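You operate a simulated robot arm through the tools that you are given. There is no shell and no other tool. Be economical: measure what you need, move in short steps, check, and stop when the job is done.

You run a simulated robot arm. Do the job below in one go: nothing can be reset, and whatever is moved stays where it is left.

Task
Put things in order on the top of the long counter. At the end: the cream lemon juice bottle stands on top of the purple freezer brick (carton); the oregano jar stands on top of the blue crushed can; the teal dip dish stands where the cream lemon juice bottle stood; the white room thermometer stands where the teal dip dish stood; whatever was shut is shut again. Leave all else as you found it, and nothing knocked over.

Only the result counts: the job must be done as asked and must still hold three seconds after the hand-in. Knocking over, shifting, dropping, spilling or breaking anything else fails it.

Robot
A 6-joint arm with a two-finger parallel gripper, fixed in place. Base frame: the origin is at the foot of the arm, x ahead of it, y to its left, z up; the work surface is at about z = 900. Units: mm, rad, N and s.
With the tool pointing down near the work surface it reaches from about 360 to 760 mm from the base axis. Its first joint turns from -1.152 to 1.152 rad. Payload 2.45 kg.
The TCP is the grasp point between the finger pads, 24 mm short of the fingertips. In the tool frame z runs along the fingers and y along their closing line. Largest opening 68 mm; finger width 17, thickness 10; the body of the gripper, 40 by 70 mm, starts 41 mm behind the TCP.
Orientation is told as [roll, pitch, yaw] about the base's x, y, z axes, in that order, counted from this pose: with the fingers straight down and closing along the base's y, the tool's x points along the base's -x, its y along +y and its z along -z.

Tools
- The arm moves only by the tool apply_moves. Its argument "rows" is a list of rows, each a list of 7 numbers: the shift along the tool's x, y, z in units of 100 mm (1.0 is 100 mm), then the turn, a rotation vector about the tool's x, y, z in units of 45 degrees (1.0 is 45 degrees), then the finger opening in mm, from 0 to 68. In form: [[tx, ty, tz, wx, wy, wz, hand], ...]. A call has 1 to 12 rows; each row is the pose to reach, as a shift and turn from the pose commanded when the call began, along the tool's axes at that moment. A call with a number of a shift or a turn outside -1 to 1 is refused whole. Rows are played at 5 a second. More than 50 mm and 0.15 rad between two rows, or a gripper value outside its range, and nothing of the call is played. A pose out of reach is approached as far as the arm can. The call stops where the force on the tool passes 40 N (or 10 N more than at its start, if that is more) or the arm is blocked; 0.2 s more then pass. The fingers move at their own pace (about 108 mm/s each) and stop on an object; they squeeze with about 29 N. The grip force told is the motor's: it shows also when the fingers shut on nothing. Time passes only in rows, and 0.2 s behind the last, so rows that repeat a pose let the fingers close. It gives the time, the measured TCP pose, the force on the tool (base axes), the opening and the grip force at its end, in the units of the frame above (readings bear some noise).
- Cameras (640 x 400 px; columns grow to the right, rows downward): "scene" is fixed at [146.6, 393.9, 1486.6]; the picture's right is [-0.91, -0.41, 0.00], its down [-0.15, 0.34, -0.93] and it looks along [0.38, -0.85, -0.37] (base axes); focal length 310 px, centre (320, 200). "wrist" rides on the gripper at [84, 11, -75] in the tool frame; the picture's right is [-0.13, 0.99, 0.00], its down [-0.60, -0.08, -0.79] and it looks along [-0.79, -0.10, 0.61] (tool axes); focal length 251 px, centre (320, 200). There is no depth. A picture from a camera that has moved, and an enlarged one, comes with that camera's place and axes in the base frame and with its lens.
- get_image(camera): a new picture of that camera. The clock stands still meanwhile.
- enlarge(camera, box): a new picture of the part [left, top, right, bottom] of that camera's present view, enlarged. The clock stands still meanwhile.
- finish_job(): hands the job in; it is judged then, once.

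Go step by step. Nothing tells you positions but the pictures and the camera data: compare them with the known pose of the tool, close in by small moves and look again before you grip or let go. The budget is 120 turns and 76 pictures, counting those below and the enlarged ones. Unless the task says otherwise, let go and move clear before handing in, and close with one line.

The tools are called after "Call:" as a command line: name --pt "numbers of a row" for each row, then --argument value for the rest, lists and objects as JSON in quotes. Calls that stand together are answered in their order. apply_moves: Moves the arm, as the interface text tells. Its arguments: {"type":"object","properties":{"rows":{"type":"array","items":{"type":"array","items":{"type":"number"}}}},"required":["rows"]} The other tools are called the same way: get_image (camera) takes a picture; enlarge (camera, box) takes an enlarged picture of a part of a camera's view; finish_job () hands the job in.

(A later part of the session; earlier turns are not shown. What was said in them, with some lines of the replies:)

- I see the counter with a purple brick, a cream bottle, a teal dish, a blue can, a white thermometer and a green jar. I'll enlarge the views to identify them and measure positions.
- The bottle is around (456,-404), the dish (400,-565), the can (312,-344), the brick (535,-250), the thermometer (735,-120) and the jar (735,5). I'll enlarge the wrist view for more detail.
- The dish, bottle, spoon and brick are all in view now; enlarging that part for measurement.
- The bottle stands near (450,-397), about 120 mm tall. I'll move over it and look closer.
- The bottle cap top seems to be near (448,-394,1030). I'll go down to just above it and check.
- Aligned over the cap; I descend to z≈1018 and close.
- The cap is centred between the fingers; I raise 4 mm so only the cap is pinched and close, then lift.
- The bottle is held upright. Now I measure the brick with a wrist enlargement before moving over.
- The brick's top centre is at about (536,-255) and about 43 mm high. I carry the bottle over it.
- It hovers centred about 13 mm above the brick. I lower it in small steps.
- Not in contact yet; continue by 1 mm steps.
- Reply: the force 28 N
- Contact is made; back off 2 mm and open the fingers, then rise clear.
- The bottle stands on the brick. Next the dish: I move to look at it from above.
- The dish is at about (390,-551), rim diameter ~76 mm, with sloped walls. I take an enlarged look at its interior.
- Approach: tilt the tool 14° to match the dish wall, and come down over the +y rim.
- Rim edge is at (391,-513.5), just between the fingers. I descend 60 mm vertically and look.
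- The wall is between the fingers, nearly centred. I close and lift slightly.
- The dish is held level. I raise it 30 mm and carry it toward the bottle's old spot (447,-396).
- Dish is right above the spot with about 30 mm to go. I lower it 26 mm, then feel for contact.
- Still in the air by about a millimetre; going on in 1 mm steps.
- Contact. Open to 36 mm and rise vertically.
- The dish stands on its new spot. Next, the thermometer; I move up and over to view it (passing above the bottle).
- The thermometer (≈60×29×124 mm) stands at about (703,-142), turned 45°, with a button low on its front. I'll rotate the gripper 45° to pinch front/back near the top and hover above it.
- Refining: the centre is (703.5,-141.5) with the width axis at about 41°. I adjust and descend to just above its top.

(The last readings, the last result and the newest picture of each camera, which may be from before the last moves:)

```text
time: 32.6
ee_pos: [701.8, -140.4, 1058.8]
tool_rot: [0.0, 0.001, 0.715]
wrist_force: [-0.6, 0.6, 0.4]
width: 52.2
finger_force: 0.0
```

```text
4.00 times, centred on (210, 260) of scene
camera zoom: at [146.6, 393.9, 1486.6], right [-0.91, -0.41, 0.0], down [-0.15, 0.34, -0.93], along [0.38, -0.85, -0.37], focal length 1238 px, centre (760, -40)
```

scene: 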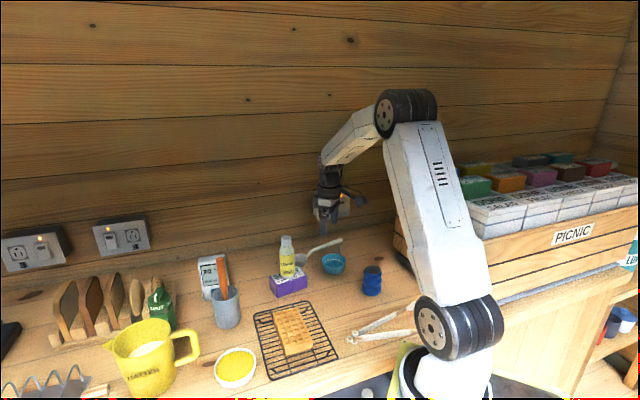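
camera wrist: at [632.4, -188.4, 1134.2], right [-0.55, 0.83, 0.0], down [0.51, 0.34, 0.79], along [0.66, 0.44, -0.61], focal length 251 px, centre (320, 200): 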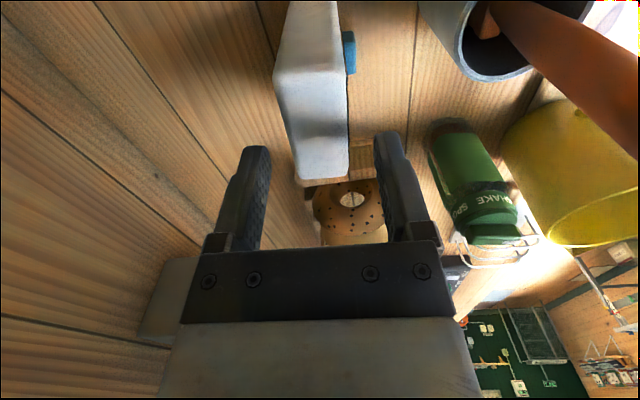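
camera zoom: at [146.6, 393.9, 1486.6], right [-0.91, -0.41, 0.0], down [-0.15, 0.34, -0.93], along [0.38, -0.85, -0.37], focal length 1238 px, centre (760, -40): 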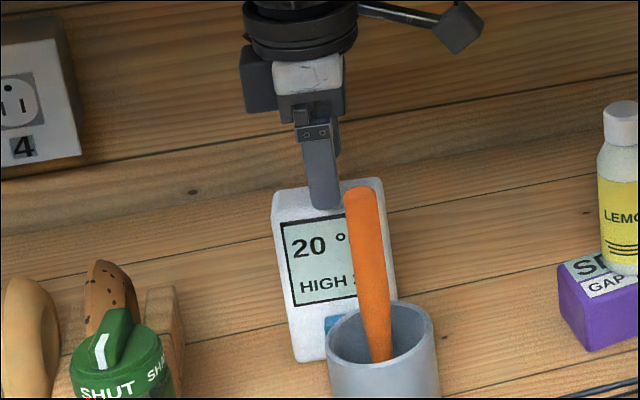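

Alignment is good. I descend to z≈1003, then close and check.

Call:
apply_moves --pt "-0.015 0 0.2 0 0 0 52" --pt "-0.015 0 0.4 0 0 0 52" --pt "-0.015 0 0.56 0 0 0 52" --pt "-0.015 0 0.56 0 0 0 52"

Call:
get_image --camera "wrist"

```text
time: 33.6
ee_pos: [704.1, -141.3, 1003.3]
tool_rot: [0.002, 0.0, 0.714]
wrist_force: [0.5, 0.6, 0.5]
width: 52.0
finger_force: 0.1
```

```text
32 pictures are left
camera wrist: at [633.3, -188.8, 1078.3], right [-0.55, 0.83, 0.0], down [0.51, 0.34, 0.79], along [0.66, 0.44, -0.61], focal length 251 px, centre (320, 200)
```

wrist: 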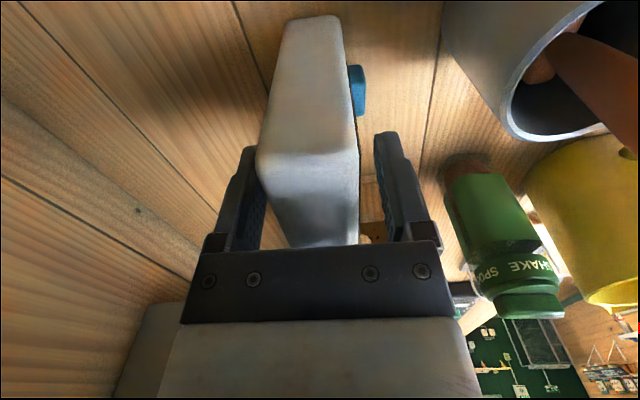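

Centred. Close and lift a little.

Call:
apply_moves --pt "0 0 0 0 0 0 40" --pt "0 0 0 0 0 0 25" --pt "0 0 0 0 0 0 20" --pt "0 0 0 0 0 0 20" --pt "0 0 -0.1 0 0 0 20" --pt "0 0 -0.4 0 0 0 20" --pt "0 0 -0.8 0 0 0 20" --pt "0 0 -1.0 0 0 0 20" --pt "0 0 -1.0 0 0 0 20"

Call:
get_image --camera "scene"

```text
time: 35.6
ee_pos: [706.6, -140.3, 1103.0]
tool_rot: [-0.001, -0.001, 0.714]
wrist_force: [0.2, 0.3, -0.9]
width: 33.5
finger_force: 29.2
```

```text
31 pictures are left
```

scene: 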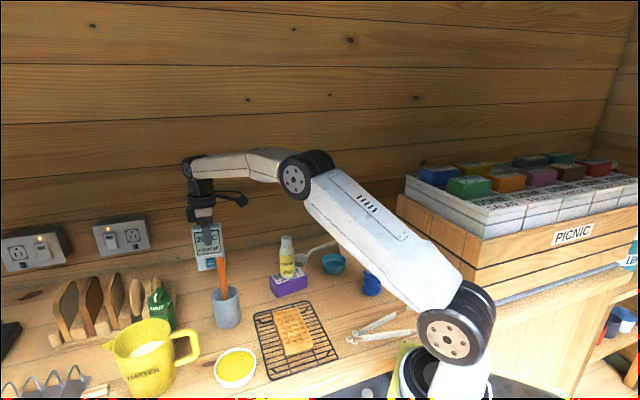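

The thermometer is held upright. I carry it around behind the bottle, then toward the dish's old spot, turning the tool.

Call:
apply_moves --pt "0.32 -0.16 0 0 0 0 20" --pt "0.65 -0.32 0 0 0 0 20" --pt "0.973 -0.479 0 0 0 0 20"

Call:
apply_moves --pt "0.32 -0.16 0 0 0 0 20" --pt "0.65 -0.32 0 0 0 0 20" --pt "0.973 -0.479 0 0 0 0 20"

Call:
apply_moves --pt "0.2 0 0 0 0 0.156 20" --pt "0.4 -0.01 0 0 0 0.312 20" --pt "0.6 -0.015 0 0 0 0.468 20" --pt "0.771 -0.019 0 0 0 0.622 20"

Call:
apply_moves --pt "0.17 -0.1 0 0 0 0.156 20" --pt "0.34 -0.2 0 0 0 0.312 20" --pt "0.51 -0.3 0 0 0 0.468 20" --pt "0.684 -0.386 0 0 0 0.622 20" --pt "0.684 -0.386 0 0 0 0.622 20"

Call:
get_image --camera "scene"

```text
time: 36.4
ee_pos: [662.3, -239.8, 1106.0]
tool_rot: [-0.001, 0.001, 0.713]
wrist_force: [0.5, -0.5, -1.5]
width: 33.7
finger_force: 29.0
```

```text
time: 37.2
ee_pos: [619.8, -339.5, 1107.4]
tool_rot: [0.0, 0.0, 0.716]
wrist_force: [0.1, -1.0, -1.1]
width: 33.8
finger_force: 29.4
```

```text
time: 38.2
ee_pos: [562.8, -393.3, 1104.1]
tool_rot: [-0.001, 0.002, 0.224]
wrist_force: [-0.4, 0.3, -0.9]
width: 33.8
finger_force: 28.7
```

```text
time: 39.4
ee_pos: [504.6, -446.4, 1103.6]
tool_rot: [0.0, -0.001, -0.264]
wrist_force: [-0.7, 0.3, -0.7]
width: 33.7
finger_force: 28.7
```

```text
30 pictures are left
```

scene: 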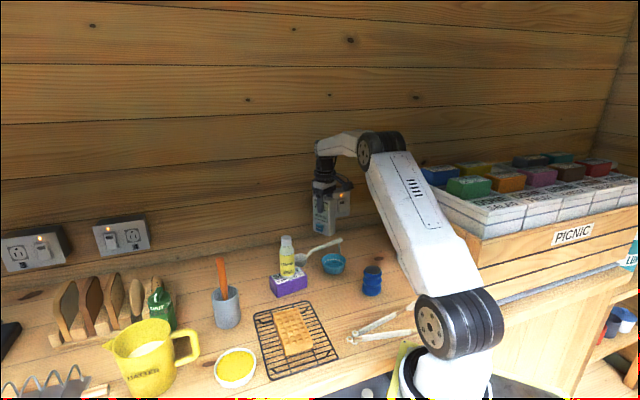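

All good. On to the dish's old spot (390,-551).

Call:
apply_moves --pt "0.2 -0.33 0 0 0 0 20" --pt "0.413 -0.66 0 0 0 0 20"

Call:
apply_moves --pt "0.2 -0.33 0 0 0 0 20" --pt "0.423 -0.662 0 0 0 0 20" --pt "0.423 -0.662 0.4 0 0 0 20" --pt "0.423 -0.662 0.8 0 0 0 20" --pt "0.423 -0.662 0.93 0 0 0 20" --pt "0.423 -0.662 0.93 0 0 0 20"

Call:
enlarge --camera "scene" --box '[320, 170, 440, 270]'

Call:
get_image --camera "wrist"

```text
time: 40.0
ee_pos: [443.7, -499.8, 1105.6]
tool_rot: [0.001, -0.001, -0.264]
wrist_force: [0.0, -0.2, -1.1]
width: 33.8
finger_force: 29.1
```

```text
time: 41.4
ee_pos: [390.1, -552.4, 1009.8]
tool_rot: [-0.001, 0.0, -0.263]
wrist_force: [0.6, 0.3, -1.1]
width: 33.9
finger_force: 28.8
```

```text
4.00 times, centred on (380, 220) of scene
camera zoom: at [146.6, 393.9, 1486.6], right [-0.91, -0.41, 0.0], down [-0.15, 0.34, -0.93], along [0.38, -0.85, -0.37], focal length 1238 px, centre (80, 120)
```

zoom: 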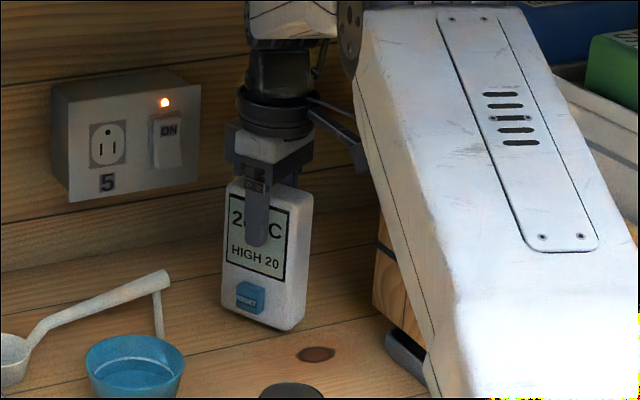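

```text
28 pictures are left
camera wrist: at [309.8, -521.6, 1085.3], right [0.38, 0.92, 0.0], down [0.56, -0.23, 0.79], along [0.73, -0.3, -0.61], focal length 251 px, centre (320, 200)
```

wrist: 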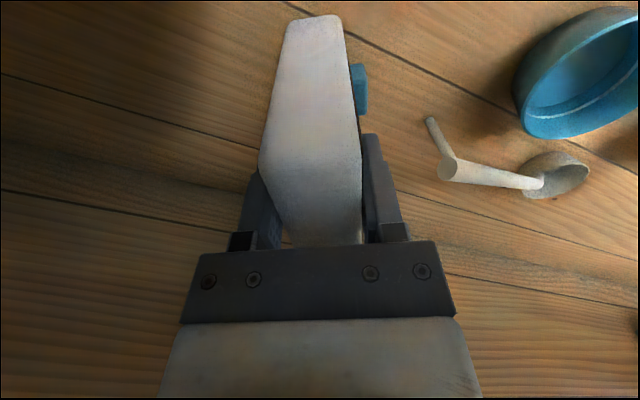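

Upright and above the spot, about 7 mm to go. I lower it gently.

Call:
apply_moves --pt "0 0 0.03 0 0 0 20" --pt "0 0 0.05 0 0 0 20" --pt "0 0 0.05 0 0 0 20"

Call:
apply_moves --pt "0 0 0.01 0 0 0 20" --pt "0 0 0.01 0 0 0 20"

Call:
apply_moves --pt "0 0 0.01 0 0 0 20" --pt "0 0 0.01 0 0 0 20"

```text
time: 42.2
ee_pos: [390.2, -553.4, 1004.3]
tool_rot: [0.0, 0.0, -0.262]
wrist_force: [-0.8, -0.1, -1.4]
width: 33.4
finger_force: 28.2
```

```text
time: 42.8
ee_pos: [390.5, -553.6, 1003.7]
tool_rot: [0.0, 0.001, -0.264]
wrist_force: [-0.4, -0.8, -0.5]
width: 33.7
finger_force: 29.5
```

```text
time: 43.4
ee_pos: [389.0, -554.5, 1002.7]
tool_rot: [-0.002, -0.003, -0.261]
wrist_force: [-1.6, -0.5, 7.6]
width: 33.8
finger_force: 29.0
```

Contact. Open and rise clear.

Call:
apply_moves --pt "0 0 0 0 0 0 36" --pt "0 0 0 0 0 0 44" --pt "0 0 0 0 0 0 54" --pt "0 0 0 0 0 0 54" --pt "0 0 -0.3 0 0 0 54" --pt "0 0 -0.65 0 0 0 54" --pt "0 0 -1.0 0 0 0 60"

Call:
apply_moves --pt "0.0 0.2 -0.4 0 0 0 68" --pt "-0.1 0.6 -0.6 0 0 0 68" --pt "-0.1 0.6 -0.6 0 0 0 68"

Call:
get_image --camera "scene"

```text
time: 45.0
ee_pos: [389.9, -554.7, 1101.8]
tool_rot: [0.0, 0.001, -0.262]
wrist_force: [0.1, 0.0, -0.2]
width: 59.8
finger_force: 0.0
```

```text
time: 45.8
ee_pos: [418.4, -496.3, 1167.3]
tool_rot: [-0.001, 0.0, -0.265]
wrist_force: [0.2, 0.1, -0.5]
width: 68.0
finger_force: 0.0
```

```text
27 pictures are left
```

scene: 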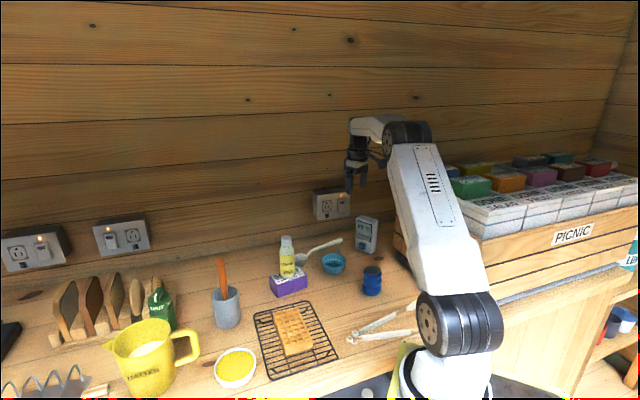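

Thermometer done. Before fetching the jar I position to look at the can with the wrist camera.

Call:
apply_moves --pt "0.27 0.38 0 0 0 0 68" --pt "0.549 0.774 0 0 0 0 68"

Call:
apply_moves --pt "0.27 0.38 0 0 0 0 68" --pt "0.549 0.774 0 0 0 0 68"

Call:
apply_moves --pt "0.09 0.13 0 0 0 0.17 68" --pt "0.18 0.26 0 0 0 0.34 68" --pt "0.27 0.39 0 0 0 0.51 68" --pt "0.36 0.52 0 0 0 0.68 68" --pt "0.45 0.65 0 0 0 0.85 68" --pt "0.549 0.774 0 0 0 1.0 68" --pt "0.549 0.774 0 0 0 1.0 68"

Call:
get_image --camera "wrist"

```text
time: 46.4
ee_pos: [384.3, -404.6, 1167.9]
tool_rot: [0.0, 0.0, -0.264]
wrist_force: [0.4, -0.2, 0.0]
width: 68.0
finger_force: 0.1
```

```text
time: 47.0
ee_pos: [350.9, -319.2, 1167.6]
tool_rot: [0.001, -0.001, -0.261]
wrist_force: [0.4, 0.4, -0.4]
width: 67.9
finger_force: 0.0
```

```text
time: 48.6
ee_pos: [318.3, -230.2, 1162.2]
tool_rot: [-0.001, 0.001, -1.049]
wrist_force: [0.7, -0.1, -0.2]
width: 67.8
finger_force: 0.1
```

```text
26 pictures are left
camera wrist: at [284.4, -152.2, 1237.7], right [0.92, 0.38, 0.0], down [0.23, -0.56, 0.79], along [0.3, -0.73, -0.61], focal length 251 px, centre (320, 200)
```

wrist: 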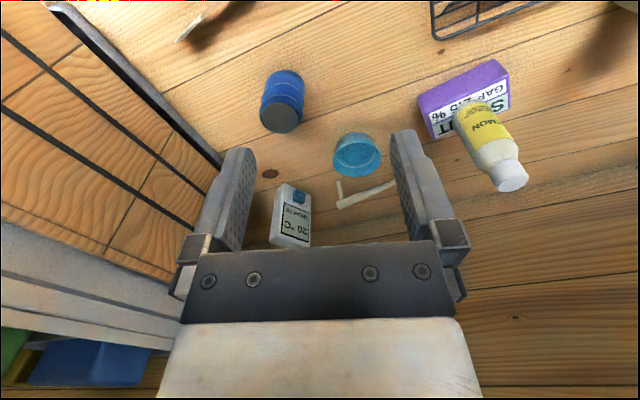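

Call:
enlarge --camera "wrist" --box '[230, 50, 350, 150]'

Call:
enlarge --camera "scene" --box '[345, 250, 405, 310]'

```text
4.00 times, centred on (290, 100) of wrist
camera zoom: at [284.4, -152.2, 1237.7], right [0.92, 0.38, 0.0], down [0.23, -0.56, 0.79], along [0.3, -0.73, -0.61], focal length 1006 px, centre (440, 600)
```

zoom: 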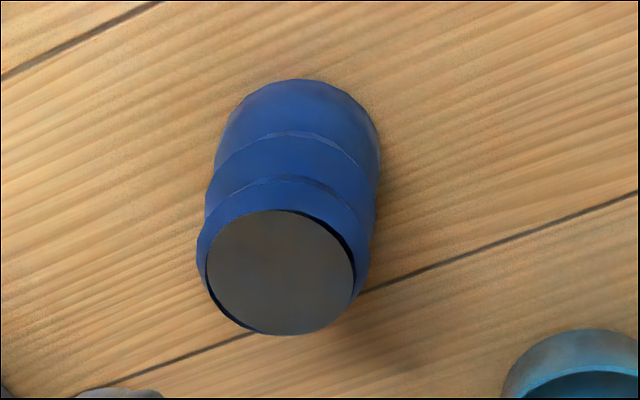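

```text
6.67 times, centred on (375, 280) of scene
camera zoom: at [146.6, 393.9, 1486.6], right [-0.91, -0.41, 0.0], down [-0.15, 0.34, -0.93], along [0.38, -0.85, -0.37], focal length 2064 px, centre (-47, -333)
```

zoom: 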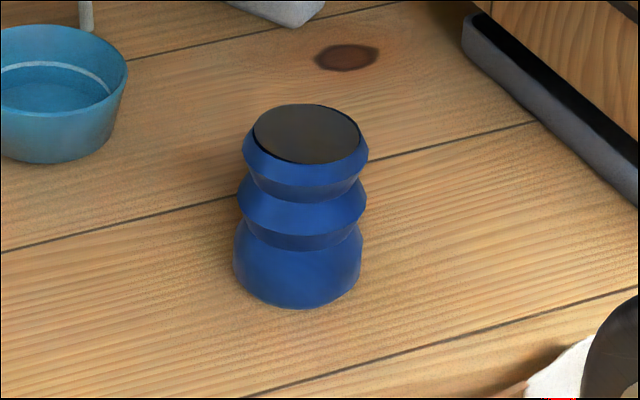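

The can's top centre is about (308,-338,975). Next I go over to view the oregano jar near (697,30).

Call:
apply_moves --pt "0.02 0.15 -0.05 0 0 -0.17 68" --pt "0.05 0.3 -0.1 0 0 -0.34 68" --pt "0.07 0.45 -0.2 0 0 -0.51 68" --pt "0.1 0.6 -0.2 0 0 -0.68 68" --pt "0.12 0.75 -0.2 0 0 -0.85 68" --pt "0.144 0.891 -0.2 0 0 -1.0 68"

Call:
apply_moves --pt "-0.18 0.3 0 0 0 -0.112 68" --pt "-0.36 0.6 0 0 0 -0.224 68" --pt "-0.53 0.92 0 0 0 -0.336 68"

Call:
apply_moves --pt "-0.3 0.22 0 0 0 0 68" --pt "-0.6 0.44 0 0 0 0 68" --pt "-0.9 0.65 0 0 0 0 68"

Call:
apply_moves --pt "-0.24 0.17 0 0 0 0 68" --pt "-0.47 0.33 0 0 0 0 68" --pt "-0.47 0.33 0 0 0 0 68"

Call:
get_image --camera "wrist"

```text
time: 50.0
ee_pos: [387.9, -172.4, 1183.0]
tool_rot: [-0.001, 0.0, -0.261]
wrist_force: [0.0, -0.7, -0.8]
width: 68.0
finger_force: 0.1
```

```text
time: 50.8
ee_pos: [463.4, -97.5, 1182.3]
tool_rot: [0.001, 0.001, 0.004]
wrist_force: [1.0, 1.1, -0.5]
width: 68.1
finger_force: 0.0
```

```text
time: 51.6
ee_pos: [553.3, -31.5, 1180.8]
tool_rot: [-0.001, 0.0, 0.003]
wrist_force: [0.2, -0.3, -0.5]
width: 67.7
finger_force: 0.2
```

```text
time: 52.4
ee_pos: [599.7, -0.0, 1181.1]
tool_rot: [0.001, 0.002, 0.002]
wrist_force: [0.9, 0.2, -0.4]
width: 68.2
finger_force: 0.1
```

```text
23 pictures are left
camera wrist: at [514.9, 10.9, 1256.2], right [0.13, 0.99, 0.0], down [0.6, -0.08, 0.79], along [0.79, -0.1, -0.61], focal length 251 px, centre (320, 200)
```

wrist: 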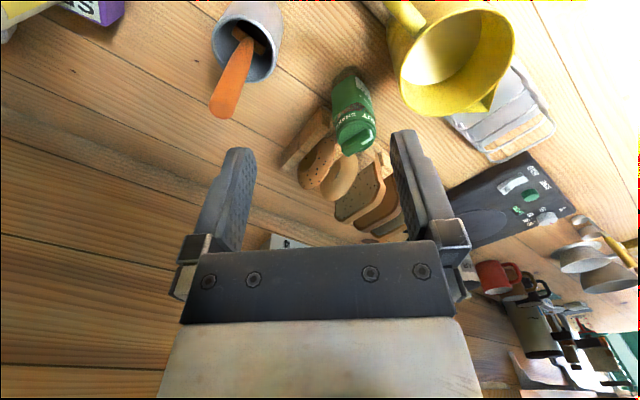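

Call:
enlarge --camera "wrist" --box '[270, 40, 430, 180]'

```text
2.86 times, centred on (350, 110) of wrist
camera zoom: at [514.9, 10.9, 1256.2], right [0.13, 0.99, 0.0], down [0.6, -0.08, 0.79], along [0.79, -0.1, -0.61], focal length 718 px, centre (234, 457)
```

zoom: 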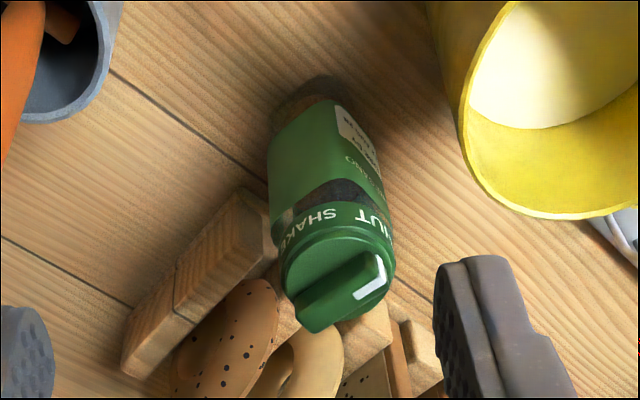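

The jar is at about (702,27), about 120 mm tall, with a dial on top set at SHUT (must not be turned), right beside the toast rack. I'll grip its collar with the tool yawed -30° so the fingers clear the rack, and hover first.

Call:
apply_moves --pt "-0.25 0.07 0 0 0 0.17 66" --pt "-0.5 0.14 0 0 0 0.34 66" --pt "-0.75 0.21 0 0 0 0.51 66" --pt "-1.0 0.27 0.2 0 0 0.667 66" --pt "-1.0 0.27 0.6 0 0 0.667 66" --pt "-1.0 0.27 0.9 0 0 0.667 66" --pt "-1.0 0.27 0.9 0 0 0.667 66"

Call:
get_image --camera "wrist"

Call:
enlarge --camera "scene" --box '[100, 200, 220, 340]'

```text
time: 54.0
ee_pos: [697.1, 26.8, 1093.6]
tool_rot: [0.0, 0.0, -0.525]
wrist_force: [-0.4, -0.3, -0.4]
width: 65.9
finger_force: 0.1
```

```text
21 pictures are left
camera wrist: at [629.6, 77.4, 1167.9], right [0.61, 0.79, 0.0], down [0.48, -0.37, 0.79], along [0.63, -0.48, -0.61], focal length 251 px, centre (320, 200)
```

wrist: 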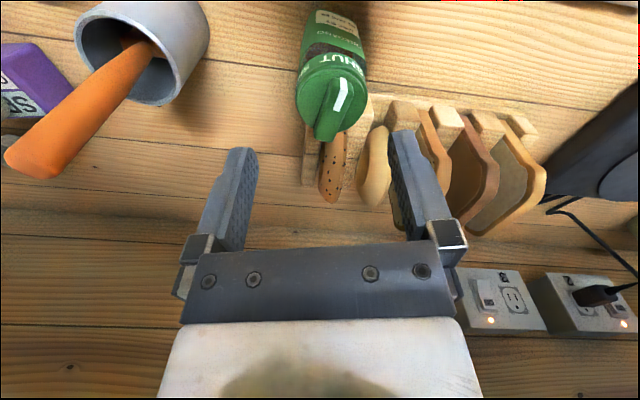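

```text
2.86 times, centred on (160, 270) of scene
camera zoom: at [146.6, 393.9, 1486.6], right [-0.91, -0.41, 0.0], down [-0.15, 0.34, -0.93], along [0.38, -0.85, -0.37], focal length 885 px, centre (777, 0)
```

zoom: 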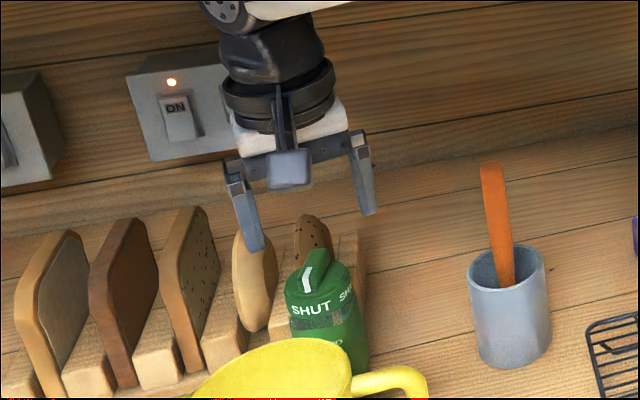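

Near alignment; I lower by 35 mm to just above the lid and recheck.

Call:
apply_moves --pt "0 0.0 0.2 0 0 0 66" --pt "0 0.0 0.35 0 0 0 66" --pt "0 0.0 0.35 0 0 0 66"

Call:
get_image --camera "wrist"

Call:
enlarge --camera "scene" --box '[120, 230, 220, 330]'

```text
time: 54.8
ee_pos: [697.5, 27.4, 1057.7]
tool_rot: [0.001, 0.0, -0.521]
wrist_force: [-0.1, 0.2, -0.6]
width: 66.0
finger_force: 0.0
```

```text
19 pictures are left
camera wrist: at [629.0, 78.9, 1133.3], right [0.61, 0.79, 0.0], down [0.48, -0.37, 0.79], along [0.63, -0.48, -0.61], focal length 251 px, centre (320, 200)
```

wrist: 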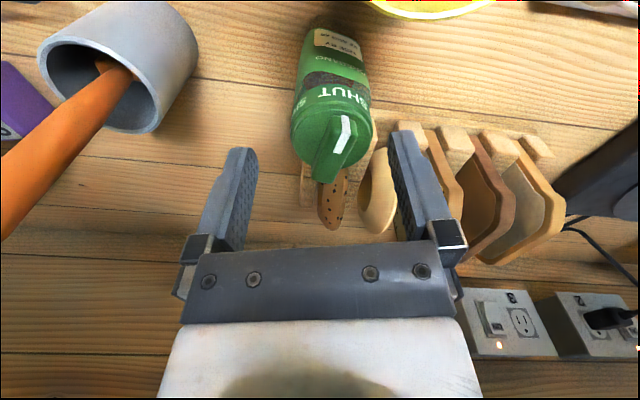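

```text
4.00 times, centred on (170, 280) of scene
camera zoom: at [146.6, 393.9, 1486.6], right [-0.91, -0.41, 0.0], down [-0.15, 0.34, -0.93], along [0.38, -0.85, -0.37], focal length 1238 px, centre (920, -120)
```

zoom: 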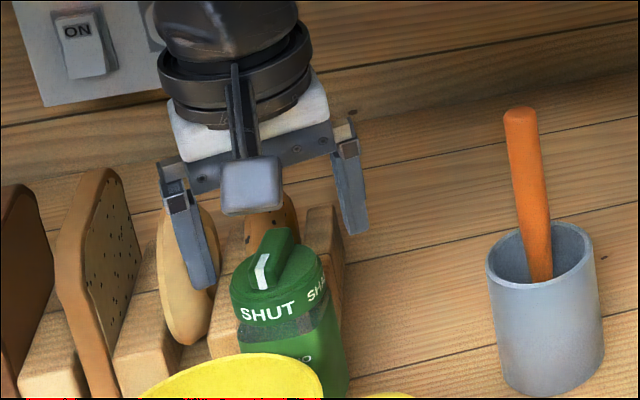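

The jar is ~5 mm off laterally and ~7 mm further; I correct and lower to put the fingers beside the lid.

Call:
apply_moves --pt "-0.08 0.05 0 0 0 0 66" --pt "-0.08 0.05 0.2 0 0 0 66" --pt "-0.08 0.05 0.33 0 0 0 66" --pt "-0.08 0.05 0.33 0 0 0 66"

Call:
get_image --camera "wrist"

Call:
enlarge --camera "scene" --box '[120, 230, 220, 330]'

```text
time: 55.8
ee_pos: [706.9, 26.7, 1023.6]
tool_rot: [0.001, -0.001, -0.521]
wrist_force: [-0.6, 0.9, 0.5]
width: 65.9
finger_force: 0.1
```

```text
17 pictures are left
camera wrist: at [638.5, 78.7, 1098.6], right [0.61, 0.79, 0.0], down [0.48, -0.37, 0.79], along [0.63, -0.48, -0.61], focal length 251 px, centre (320, 200)
```

wrist: 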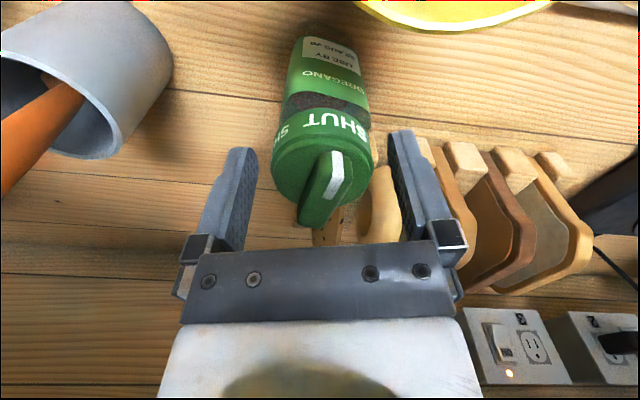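

```text
4.00 times, centred on (170, 280) of scene
camera zoom: at [146.6, 393.9, 1486.6], right [-0.91, -0.41, 0.0], down [-0.15, 0.34, -0.93], along [0.38, -0.85, -0.37], focal length 1238 px, centre (920, -120)
```

zoom: 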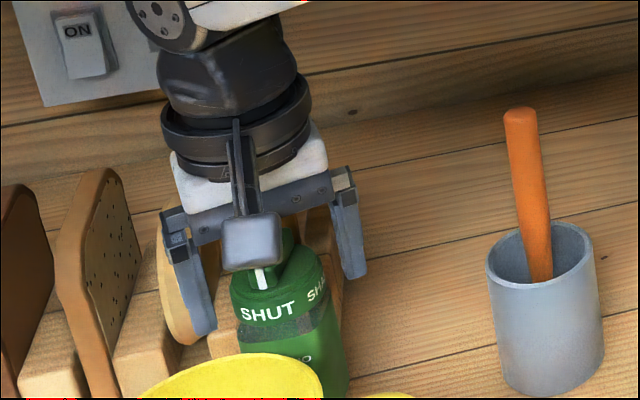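

The lid is centred between the fingers. I descend to z≈996 for the collar grip.

Call:
apply_moves --pt "0 0.01 0.1 0 0 0 66" --pt "0 0.01 0.2 0 0 0 66" --pt "0 0.01 0.27 0 0 0 66" --pt "0 0.01 0.27 0 0 0 66"

Call:
get_image --camera "wrist"

```text
time: 56.8
ee_pos: [709.4, 26.8, 996.0]
tool_rot: [0.0, -0.002, -0.522]
wrist_force: [-0.5, 0.7, 4.5]
width: 66.1
finger_force: 0.0
```

```text
15 pictures are left
camera wrist: at [640.9, 78.7, 1071.9], right [0.61, 0.79, 0.0], down [0.48, -0.37, 0.79], along [0.63, -0.48, -0.61], focal length 251 px, centre (320, 200)
```

wrist: 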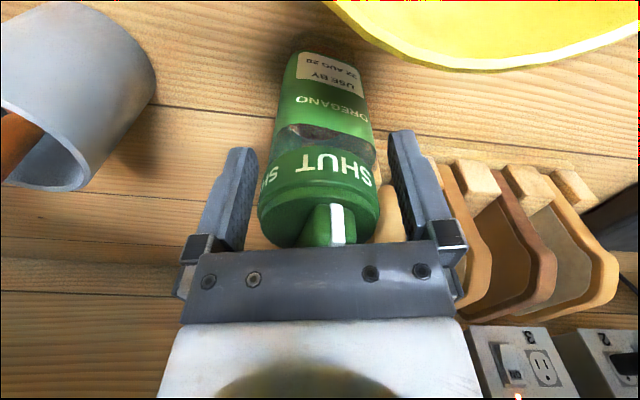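

There is a light touch (4.5 N), probably the palm on the dial bar. I raise 5 mm, check the force, then grip.

Call:
apply_moves --pt "0 0 -0.05 0 0 0 66" --pt "0 0 -0.05 0 0 0 66"

Call:
enlarge --camera "scene" --box '[130, 240, 210, 330]'

```text
time: 57.4
ee_pos: [708.8, 26.7, 1001.6]
tool_rot: [0.001, -0.001, -0.523]
wrist_force: [0.0, 0.5, 0.1]
width: 66.0
finger_force: 0.0
```

```text
4.44 times, centred on (170, 285) of scene
camera zoom: at [146.6, 393.9, 1486.6], right [-0.91, -0.41, 0.0], down [-0.15, 0.34, -0.93], along [0.38, -0.85, -0.37], focal length 1376 px, centre (987, -178)
```

zoom: 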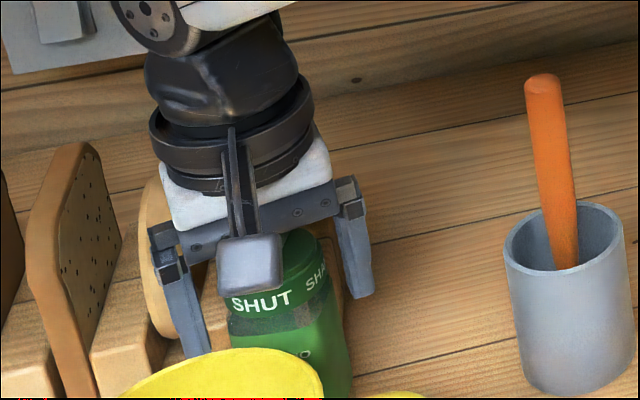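

Free again. I close on the collar and lift gently.

Call:
apply_moves --pt "0 0 0 0 0 0 50" --pt "0 0 0 0 0 0 35" --pt "0 0 0 0 0 0 30" --pt "0 0 0 0 0 0 30" --pt "0 0 0 0 0 0 30"

Call:
apply_moves --pt "0 0 -0.1 0 0 0 30" --pt "0 0 -0.4 0 0 0 30" --pt "0 0 -0.8 0 0 0 30" --pt "0 0 -1.0 0 0 0 30" --pt "0 0 -1.0 0 0 0 30"

Call:
enlarge --camera "scene" --box '[90, 190, 250, 330]'

```text
time: 58.6
ee_pos: [709.2, 27.4, 1000.9]
tool_rot: [-0.001, 0.0, -0.523]
wrist_force: [-0.9, -0.2, 0.7]
width: 52.4
finger_force: 29.0
```

```text
time: 59.8
ee_pos: [709.4, 29.8, 1104.2]
tool_rot: [0.001, 0.0, -0.522]
wrist_force: [0.6, 0.2, -1.0]
width: 52.3
finger_force: 29.1
```

```text
2.86 times, centred on (170, 260) of scene
camera zoom: at [146.7, 393.9, 1486.6], right [-0.91, -0.41, 0.0], down [-0.15, 0.34, -0.93], along [0.38, -0.85, -0.37], focal length 885 px, centre (749, 29)
```

zoom: 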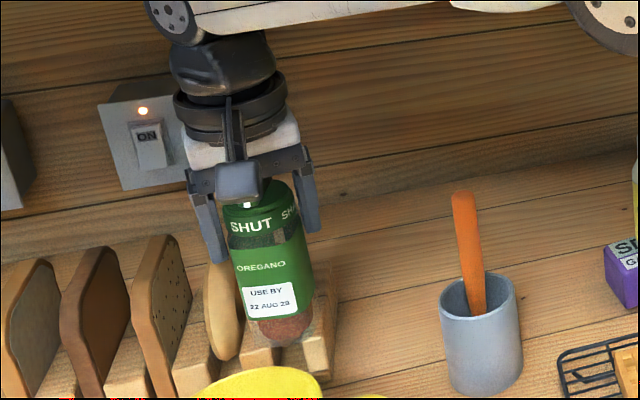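

The jar is held upright, dial still at SHUT. I raise it 30 mm and carry it through the gap between jug and crock, then toward the can.

Call:
apply_moves --pt "0 0 -0.3 0 0 0 30" --pt "0.26 -0.2 -0.3 0 0 0 30" --pt "0.53 -0.41 -0.3 0 0 0 30" --pt "0.796 -0.621 -0.3 0 0 0 30"

Call:
apply_moves --pt "0.26 -0.2 0 0 0 0 30" --pt "0.53 -0.41 0 0 0 0 30" --pt "0.796 -0.621 0 0 0 0 30"

Call:
apply_moves --pt "0.03 -0.31 0 0 0 0 30" --pt "0.07 -0.62 0 0 0 0 30" --pt "0.101 -0.925 0 0 0 0 30"

Call:
apply_moves --pt "0.03 -0.31 0 0 0 0 30" --pt "0.07 -0.62 0 0 0 0 30" --pt "0.101 -0.925 0 0 0 0 30"

Call:
apply_moves --pt "-0.01 -0.32 0 0 0 0 30" --pt "-0.02 -0.64 0 0 0 0 30" --pt "-0.035 -0.961 0 0 0 0 30"

Call:
apply_moves --pt "-0.01 -0.32 0 0 0 0 30" --pt "-0.02 -0.64 0 0 0 0 30" --pt "-0.035 -0.961 0 0 0 0 30" --pt "-0.035 -0.961 0 0 0 0 30"

Call:
get_image --camera "scene"

Call:
get_image --camera "wrist"

```text
time: 60.8
ee_pos: [604.2, 12.1, 1133.1]
tool_rot: [0.0, 0.0, -0.524]
wrist_force: [-0.3, -0.3, -1.7]
width: 51.9
finger_force: 28.9
```

```text
time: 61.6
ee_pos: [508.9, -1.0, 1134.3]
tool_rot: [0.0, -0.001, -0.522]
wrist_force: [-0.7, 0.2, -1.2]
width: 52.2
finger_force: 29.3
```

```text
time: 62.4
ee_pos: [454.1, -74.1, 1133.1]
tool_rot: [0.001, 0.0, -0.521]
wrist_force: [0.1, 0.2, -0.8]
width: 51.9
finger_force: 28.8
```

```text
time: 63.2
ee_pos: [400.0, -149.9, 1131.2]
tool_rot: [0.001, -0.002, -0.52]
wrist_force: [-0.9, -0.1, -2.0]
width: 52.0
finger_force: 28.9
```

```text
time: 64.0
ee_pos: [354.9, -233.2, 1130.5]
tool_rot: [-0.001, 0.0, -0.521]
wrist_force: [0.0, 0.1, -1.1]
width: 51.9
finger_force: 29.4
```

```text
time: 65.0
ee_pos: [308.2, -320.3, 1129.4]
tool_rot: [0.001, 0.0, -0.522]
wrist_force: [0.0, 1.1, -0.7]
width: 52.3
finger_force: 28.7
```

```text
12 pictures are left
```

scene: 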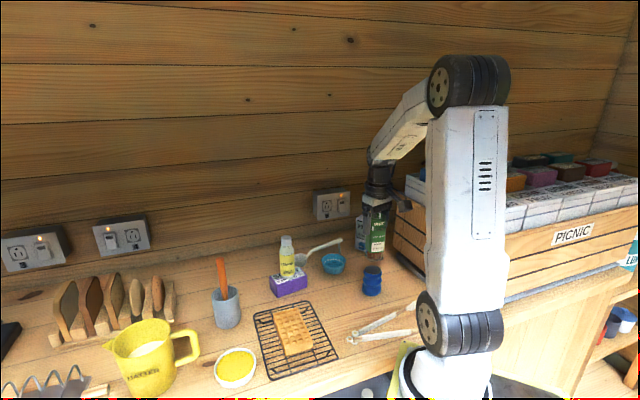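

```text
11 pictures are left
camera wrist: at [240.2, -269.4, 1205.1], right [0.61, 0.79, 0.0], down [0.48, -0.37, 0.79], along [0.63, -0.48, -0.61], focal length 251 px, centre (320, 200)
```

wrist: 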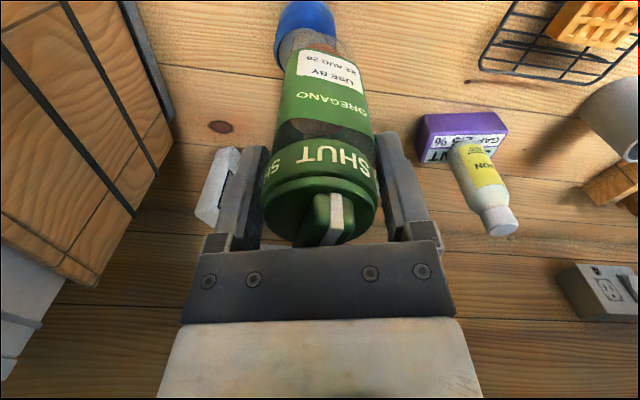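

The jar is near the can. I shift the last 20 mm and lower to ~12 mm above the can's top, then check.

Call:
apply_moves --pt "-0.126 -0.158 0 0 0 0 30" --pt "-0.126 -0.158 0.2 0 0 0 30" --pt "-0.126 -0.158 0.38 0 0 0 30" --pt "-0.126 -0.158 0.38 0 0 0 30"

Call:
enlarge --camera "scene" --box '[330, 210, 420, 305]'

Call:
enlarge --camera "wrist" --box '[240, 0, 400, 120]'

```text
time: 66.0
ee_pos: [309.3, -340.8, 1092.8]
tool_rot: [-0.001, 0.0, -0.522]
wrist_force: [-0.4, -0.2, -1.6]
width: 52.1
finger_force: 29.1
```

```text
4.21 times, centred on (375, 258) of scene
camera zoom: at [146.6, 393.9, 1486.6], right [-0.91, -0.41, 0.0], down [-0.15, 0.34, -0.93], along [0.38, -0.85, -0.37], focal length 1304 px, centre (88, -42)
```

zoom: 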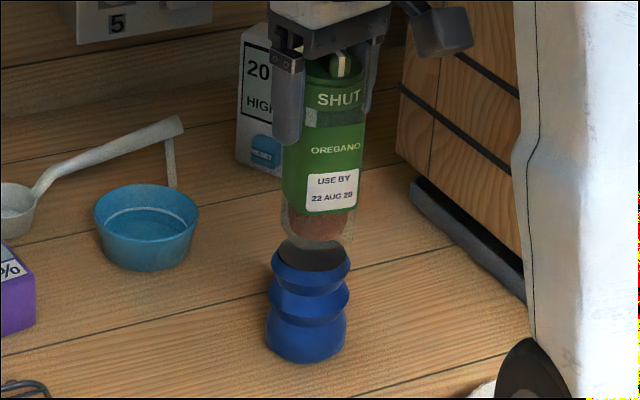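

```text
3.33 times, centred on (320, 60) of wrist
camera zoom: at [242.2, -288.9, 1168.3], right [0.61, 0.79, 0.0], down [0.48, -0.37, 0.79], along [0.63, -0.48, -0.61], focal length 838 px, centre (320, 667)
```

zoom: 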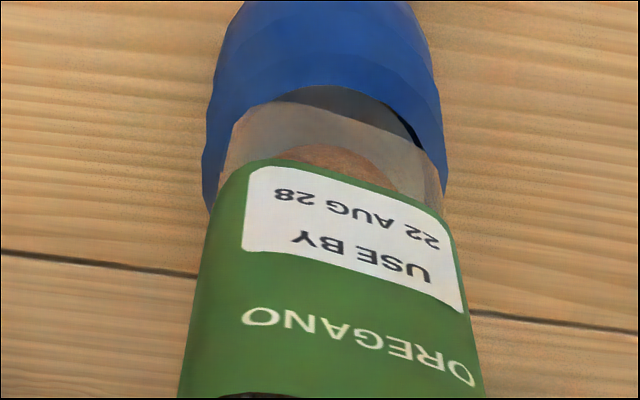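

The jar is within ~3 mm of centred over the can. I nudge (+3,+1) mm and lower until contact.

Call:
apply_moves --pt "-0.021 0.024 0.04 0 0 0 30" --pt "-0.021 0.024 0.08 0 0 0 30" --pt "-0.021 0.024 0.08 0 0 0 30"

Call:
apply_moves --pt "0 0 0.015 0 0 0 30" --pt "0 0 0.03 0 0 0 30" --pt "0 0 0.03 0 0 0 30"

Call:
enlarge --camera "scene" --box '[345, 240, 405, 300]'

```text
time: 66.8
ee_pos: [312.8, -339.3, 1085.1]
tool_rot: [0.0, 0.0, -0.522]
wrist_force: [-0.4, 0.1, -1.3]
width: 52.1
finger_force: 28.8
```

```text
time: 67.6
ee_pos: [314.5, -338.3, 1081.7]
tool_rot: [0.001, 0.001, -0.523]
wrist_force: [0.5, 0.1, -1.5]
width: 51.8
finger_force: 28.3
```

```text
6.67 times, centred on (375, 270) of scene
camera zoom: at [146.6, 393.9, 1486.6], right [-0.91, -0.41, 0.0], down [-0.15, 0.34, -0.93], along [0.38, -0.85, -0.37], focal length 2064 px, centre (-47, -267)
```

zoom: 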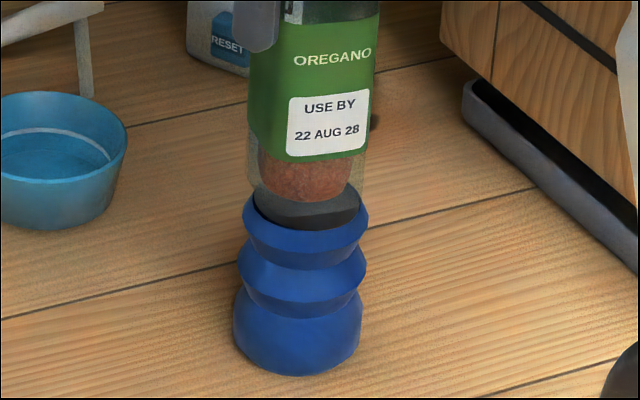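

Laterally aligned; not touching yet. Continue lowering in small steps with force checks.

Call:
apply_moves --pt "0 0 0.01 0 0 0 30" --pt "0 0 0.02 0 0 0 30" --pt "0 0 0.03 0 0 0 30" --pt "0 0 0.03 0 0 0 30"

Call:
apply_moves --pt "0 0 0.01 0 0 0 30" --pt "0 0 0.02 0 0 0 30" --pt "0 0 0.02 0 0 0 30"

```text
time: 68.6
ee_pos: [315.0, -338.7, 1081.1]
tool_rot: [0.001, 0.001, -0.522]
wrist_force: [0.5, 0.3, -0.3]
width: 52.1
finger_force: 29.4
```

```text
time: 69.4
ee_pos: [314.6, -340.9, 1077.5]
tool_rot: [0.001, 0.002, -0.521]
wrist_force: [-0.7, -0.9, -0.7]
width: 51.9
finger_force: 29.0
```

Call:
apply_moves --pt "0 0 0.01 0 0 0 30" --pt "0 0 0.02 0 0 0 30" --pt "0 0 0.02 0 0 0 30"

Call:
apply_moves --pt "0 0 0.01 0 0 0 30" --pt "0 0 0.02 0 0 0 30" --pt "0 0 0.02 0 0 0 30"

Call:
enlarge --camera "scene" --box '[345, 240, 405, 300]'

```text
time: 70.2
ee_pos: [315.8, -339.2, 1076.0]
tool_rot: [0.001, 0.0, -0.521]
wrist_force: [0.4, 0.2, -2.3]
width: 51.9
finger_force: 29.0
```

```text
time: 71.0
ee_pos: [315.0, -338.3, 1075.5]
tool_rot: [-0.003, -0.002, -0.521]
wrist_force: [-1.5, 0.2, 7.7]
width: 52.0
finger_force: 28.9
```

```text
6.67 times, centred on (375, 270) of scene
camera zoom: at [146.5, 394.0, 1486.6], right [-0.91, -0.41, 0.0], down [-0.15, 0.34, -0.93], along [0.38, -0.85, -0.37], focal length 2064 px, centre (-47, -267)
```

zoom: 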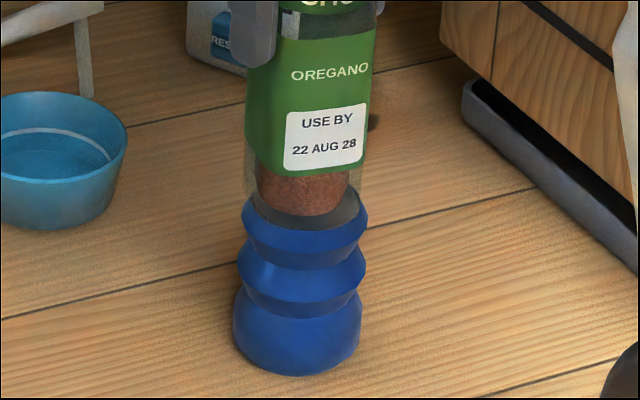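

Light contact at jar base z≈974. I check the alignment from the wrist side before releasing.

Call:
enlarge --camera "wrist" --box '[240, 0, 400, 120]'

```text
3.33 times, centred on (320, 60) of wrist
camera zoom: at [247.0, -287.9, 1150.6], right [0.61, 0.79, 0.0], down [0.48, -0.37, 0.79], along [0.63, -0.48, -0.61], focal length 838 px, centre (320, 667)
```

zoom: 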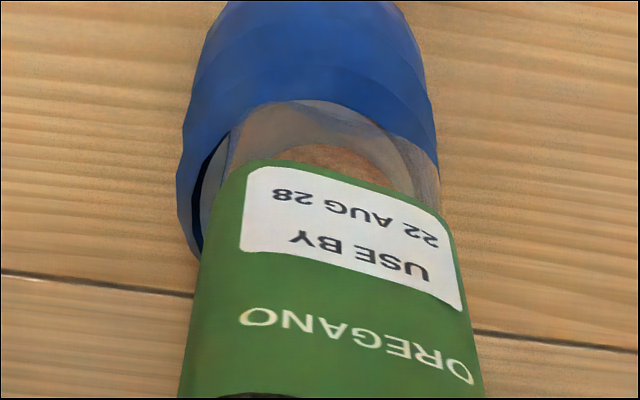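

The jar sits ~4 mm toward the tool's +y side; I lift 4 mm, shift -4 mm along tool y, and set it down again.

Call:
apply_moves --pt "0 0 -0.04 0 0 0 30" --pt "0 -0.042 -0.04 0 0 0 30" --pt "0 -0.042 -0.02 0 0 0 30" --pt "0 -0.042 -0.01 0 0 0 30" --pt "0 -0.042 0 0 0 0 30" --pt "0 -0.042 0 0 0 0 30"

Call:
enlarge --camera "wrist" --box '[240, 0, 400, 120]'

```text
time: 72.4
ee_pos: [312.7, -342.4, 1074.8]
tool_rot: [-0.001, -0.001, -0.523]
wrist_force: [-2.2, 0.9, 9.8]
width: 51.9
finger_force: 29.4
```

```text
3.33 times, centred on (320, 60) of wrist
camera zoom: at [245.2, -291.9, 1150.5], right [0.61, 0.79, 0.0], down [0.48, -0.37, 0.79], along [0.63, -0.48, -0.61], focal length 838 px, centre (320, 667)
```

zoom: 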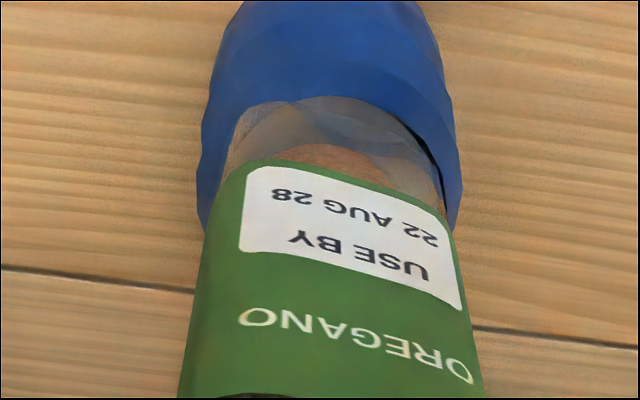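

Centred now, in contact. I release slowly and rise clear.

Call:
apply_moves --pt "0 0 -0.005 0 0 0 51" --pt "0 0 -0.005 0 0 0 54" --pt "0 0 -0.005 0 0 0 60" --pt "0 0 -0.005 0 0 0 67" --pt "0 0 -0.005 0 0 0 67" --pt "0 0 -0.2 0 0 0 67" --pt "0 0 -0.5 0 0 0 67" --pt "0 0 -0.8 0 0 0 67" --pt "0 0 -1.0 0 0 0 67"

Call:
apply_moves --pt "-0.2 0.2 -0.2 0 0 0 67" --pt "-0.4 0.4 -0.4 0 0 0 67" --pt "-0.6 0.7 -0.4 0 0 0 67" --pt "-0.6 0.7 -0.4 0 0 0 67"

Call:
get_image --camera "scene"

Call:
enlarge --camera "scene" --box '[260, 200, 420, 310]'

```text
time: 74.4
ee_pos: [315.4, -340.0, 1174.7]
tool_rot: [0.001, 0.0, -0.522]
wrist_force: [0.2, -0.2, 0.6]
width: 67.4
finger_force: 0.0
```

```text
time: 75.4
ee_pos: [402.6, -311.8, 1216.5]
tool_rot: [-0.001, 0.001, -0.521]
wrist_force: [-0.2, -0.1, 0.5]
width: 67.2
finger_force: 0.0
```

```text
4 pictures are left
```

scene: 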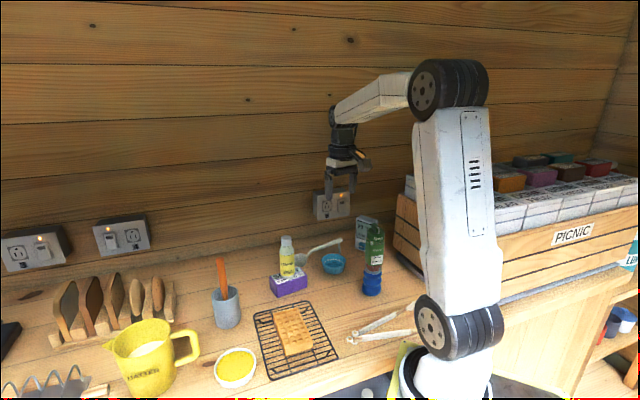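

```text
3.64 times, centred on (340, 255) of scene
camera zoom: at [146.6, 393.9, 1486.6], right [-0.91, -0.41, 0.0], down [-0.15, 0.34, -0.93], along [0.38, -0.85, -0.37], focal length 1126 px, centre (247, 0)
```

zoom: 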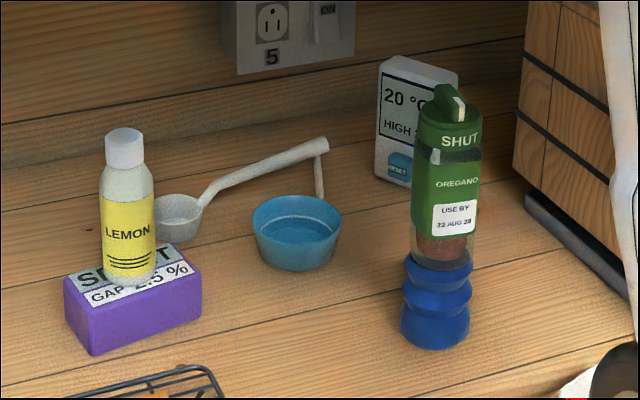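

All four things stand where asked: lemon bottle on the brick, oregano jar (still at SHUT) on the can, dish on the bottle's old spot, thermometer on the dish's old spot. The gripper is open and clear, so I hand in.

Call:
finish_job

```text
The job is handed in.
```

The job is handed in. In the last pictures the lemon bottle stood on the brick and the oregano jar, still at SHUT, stood on the can. The dish was on the bottle's old spot and the thermometer on the dish's old spot, and nothing else looked moved or knocked over.
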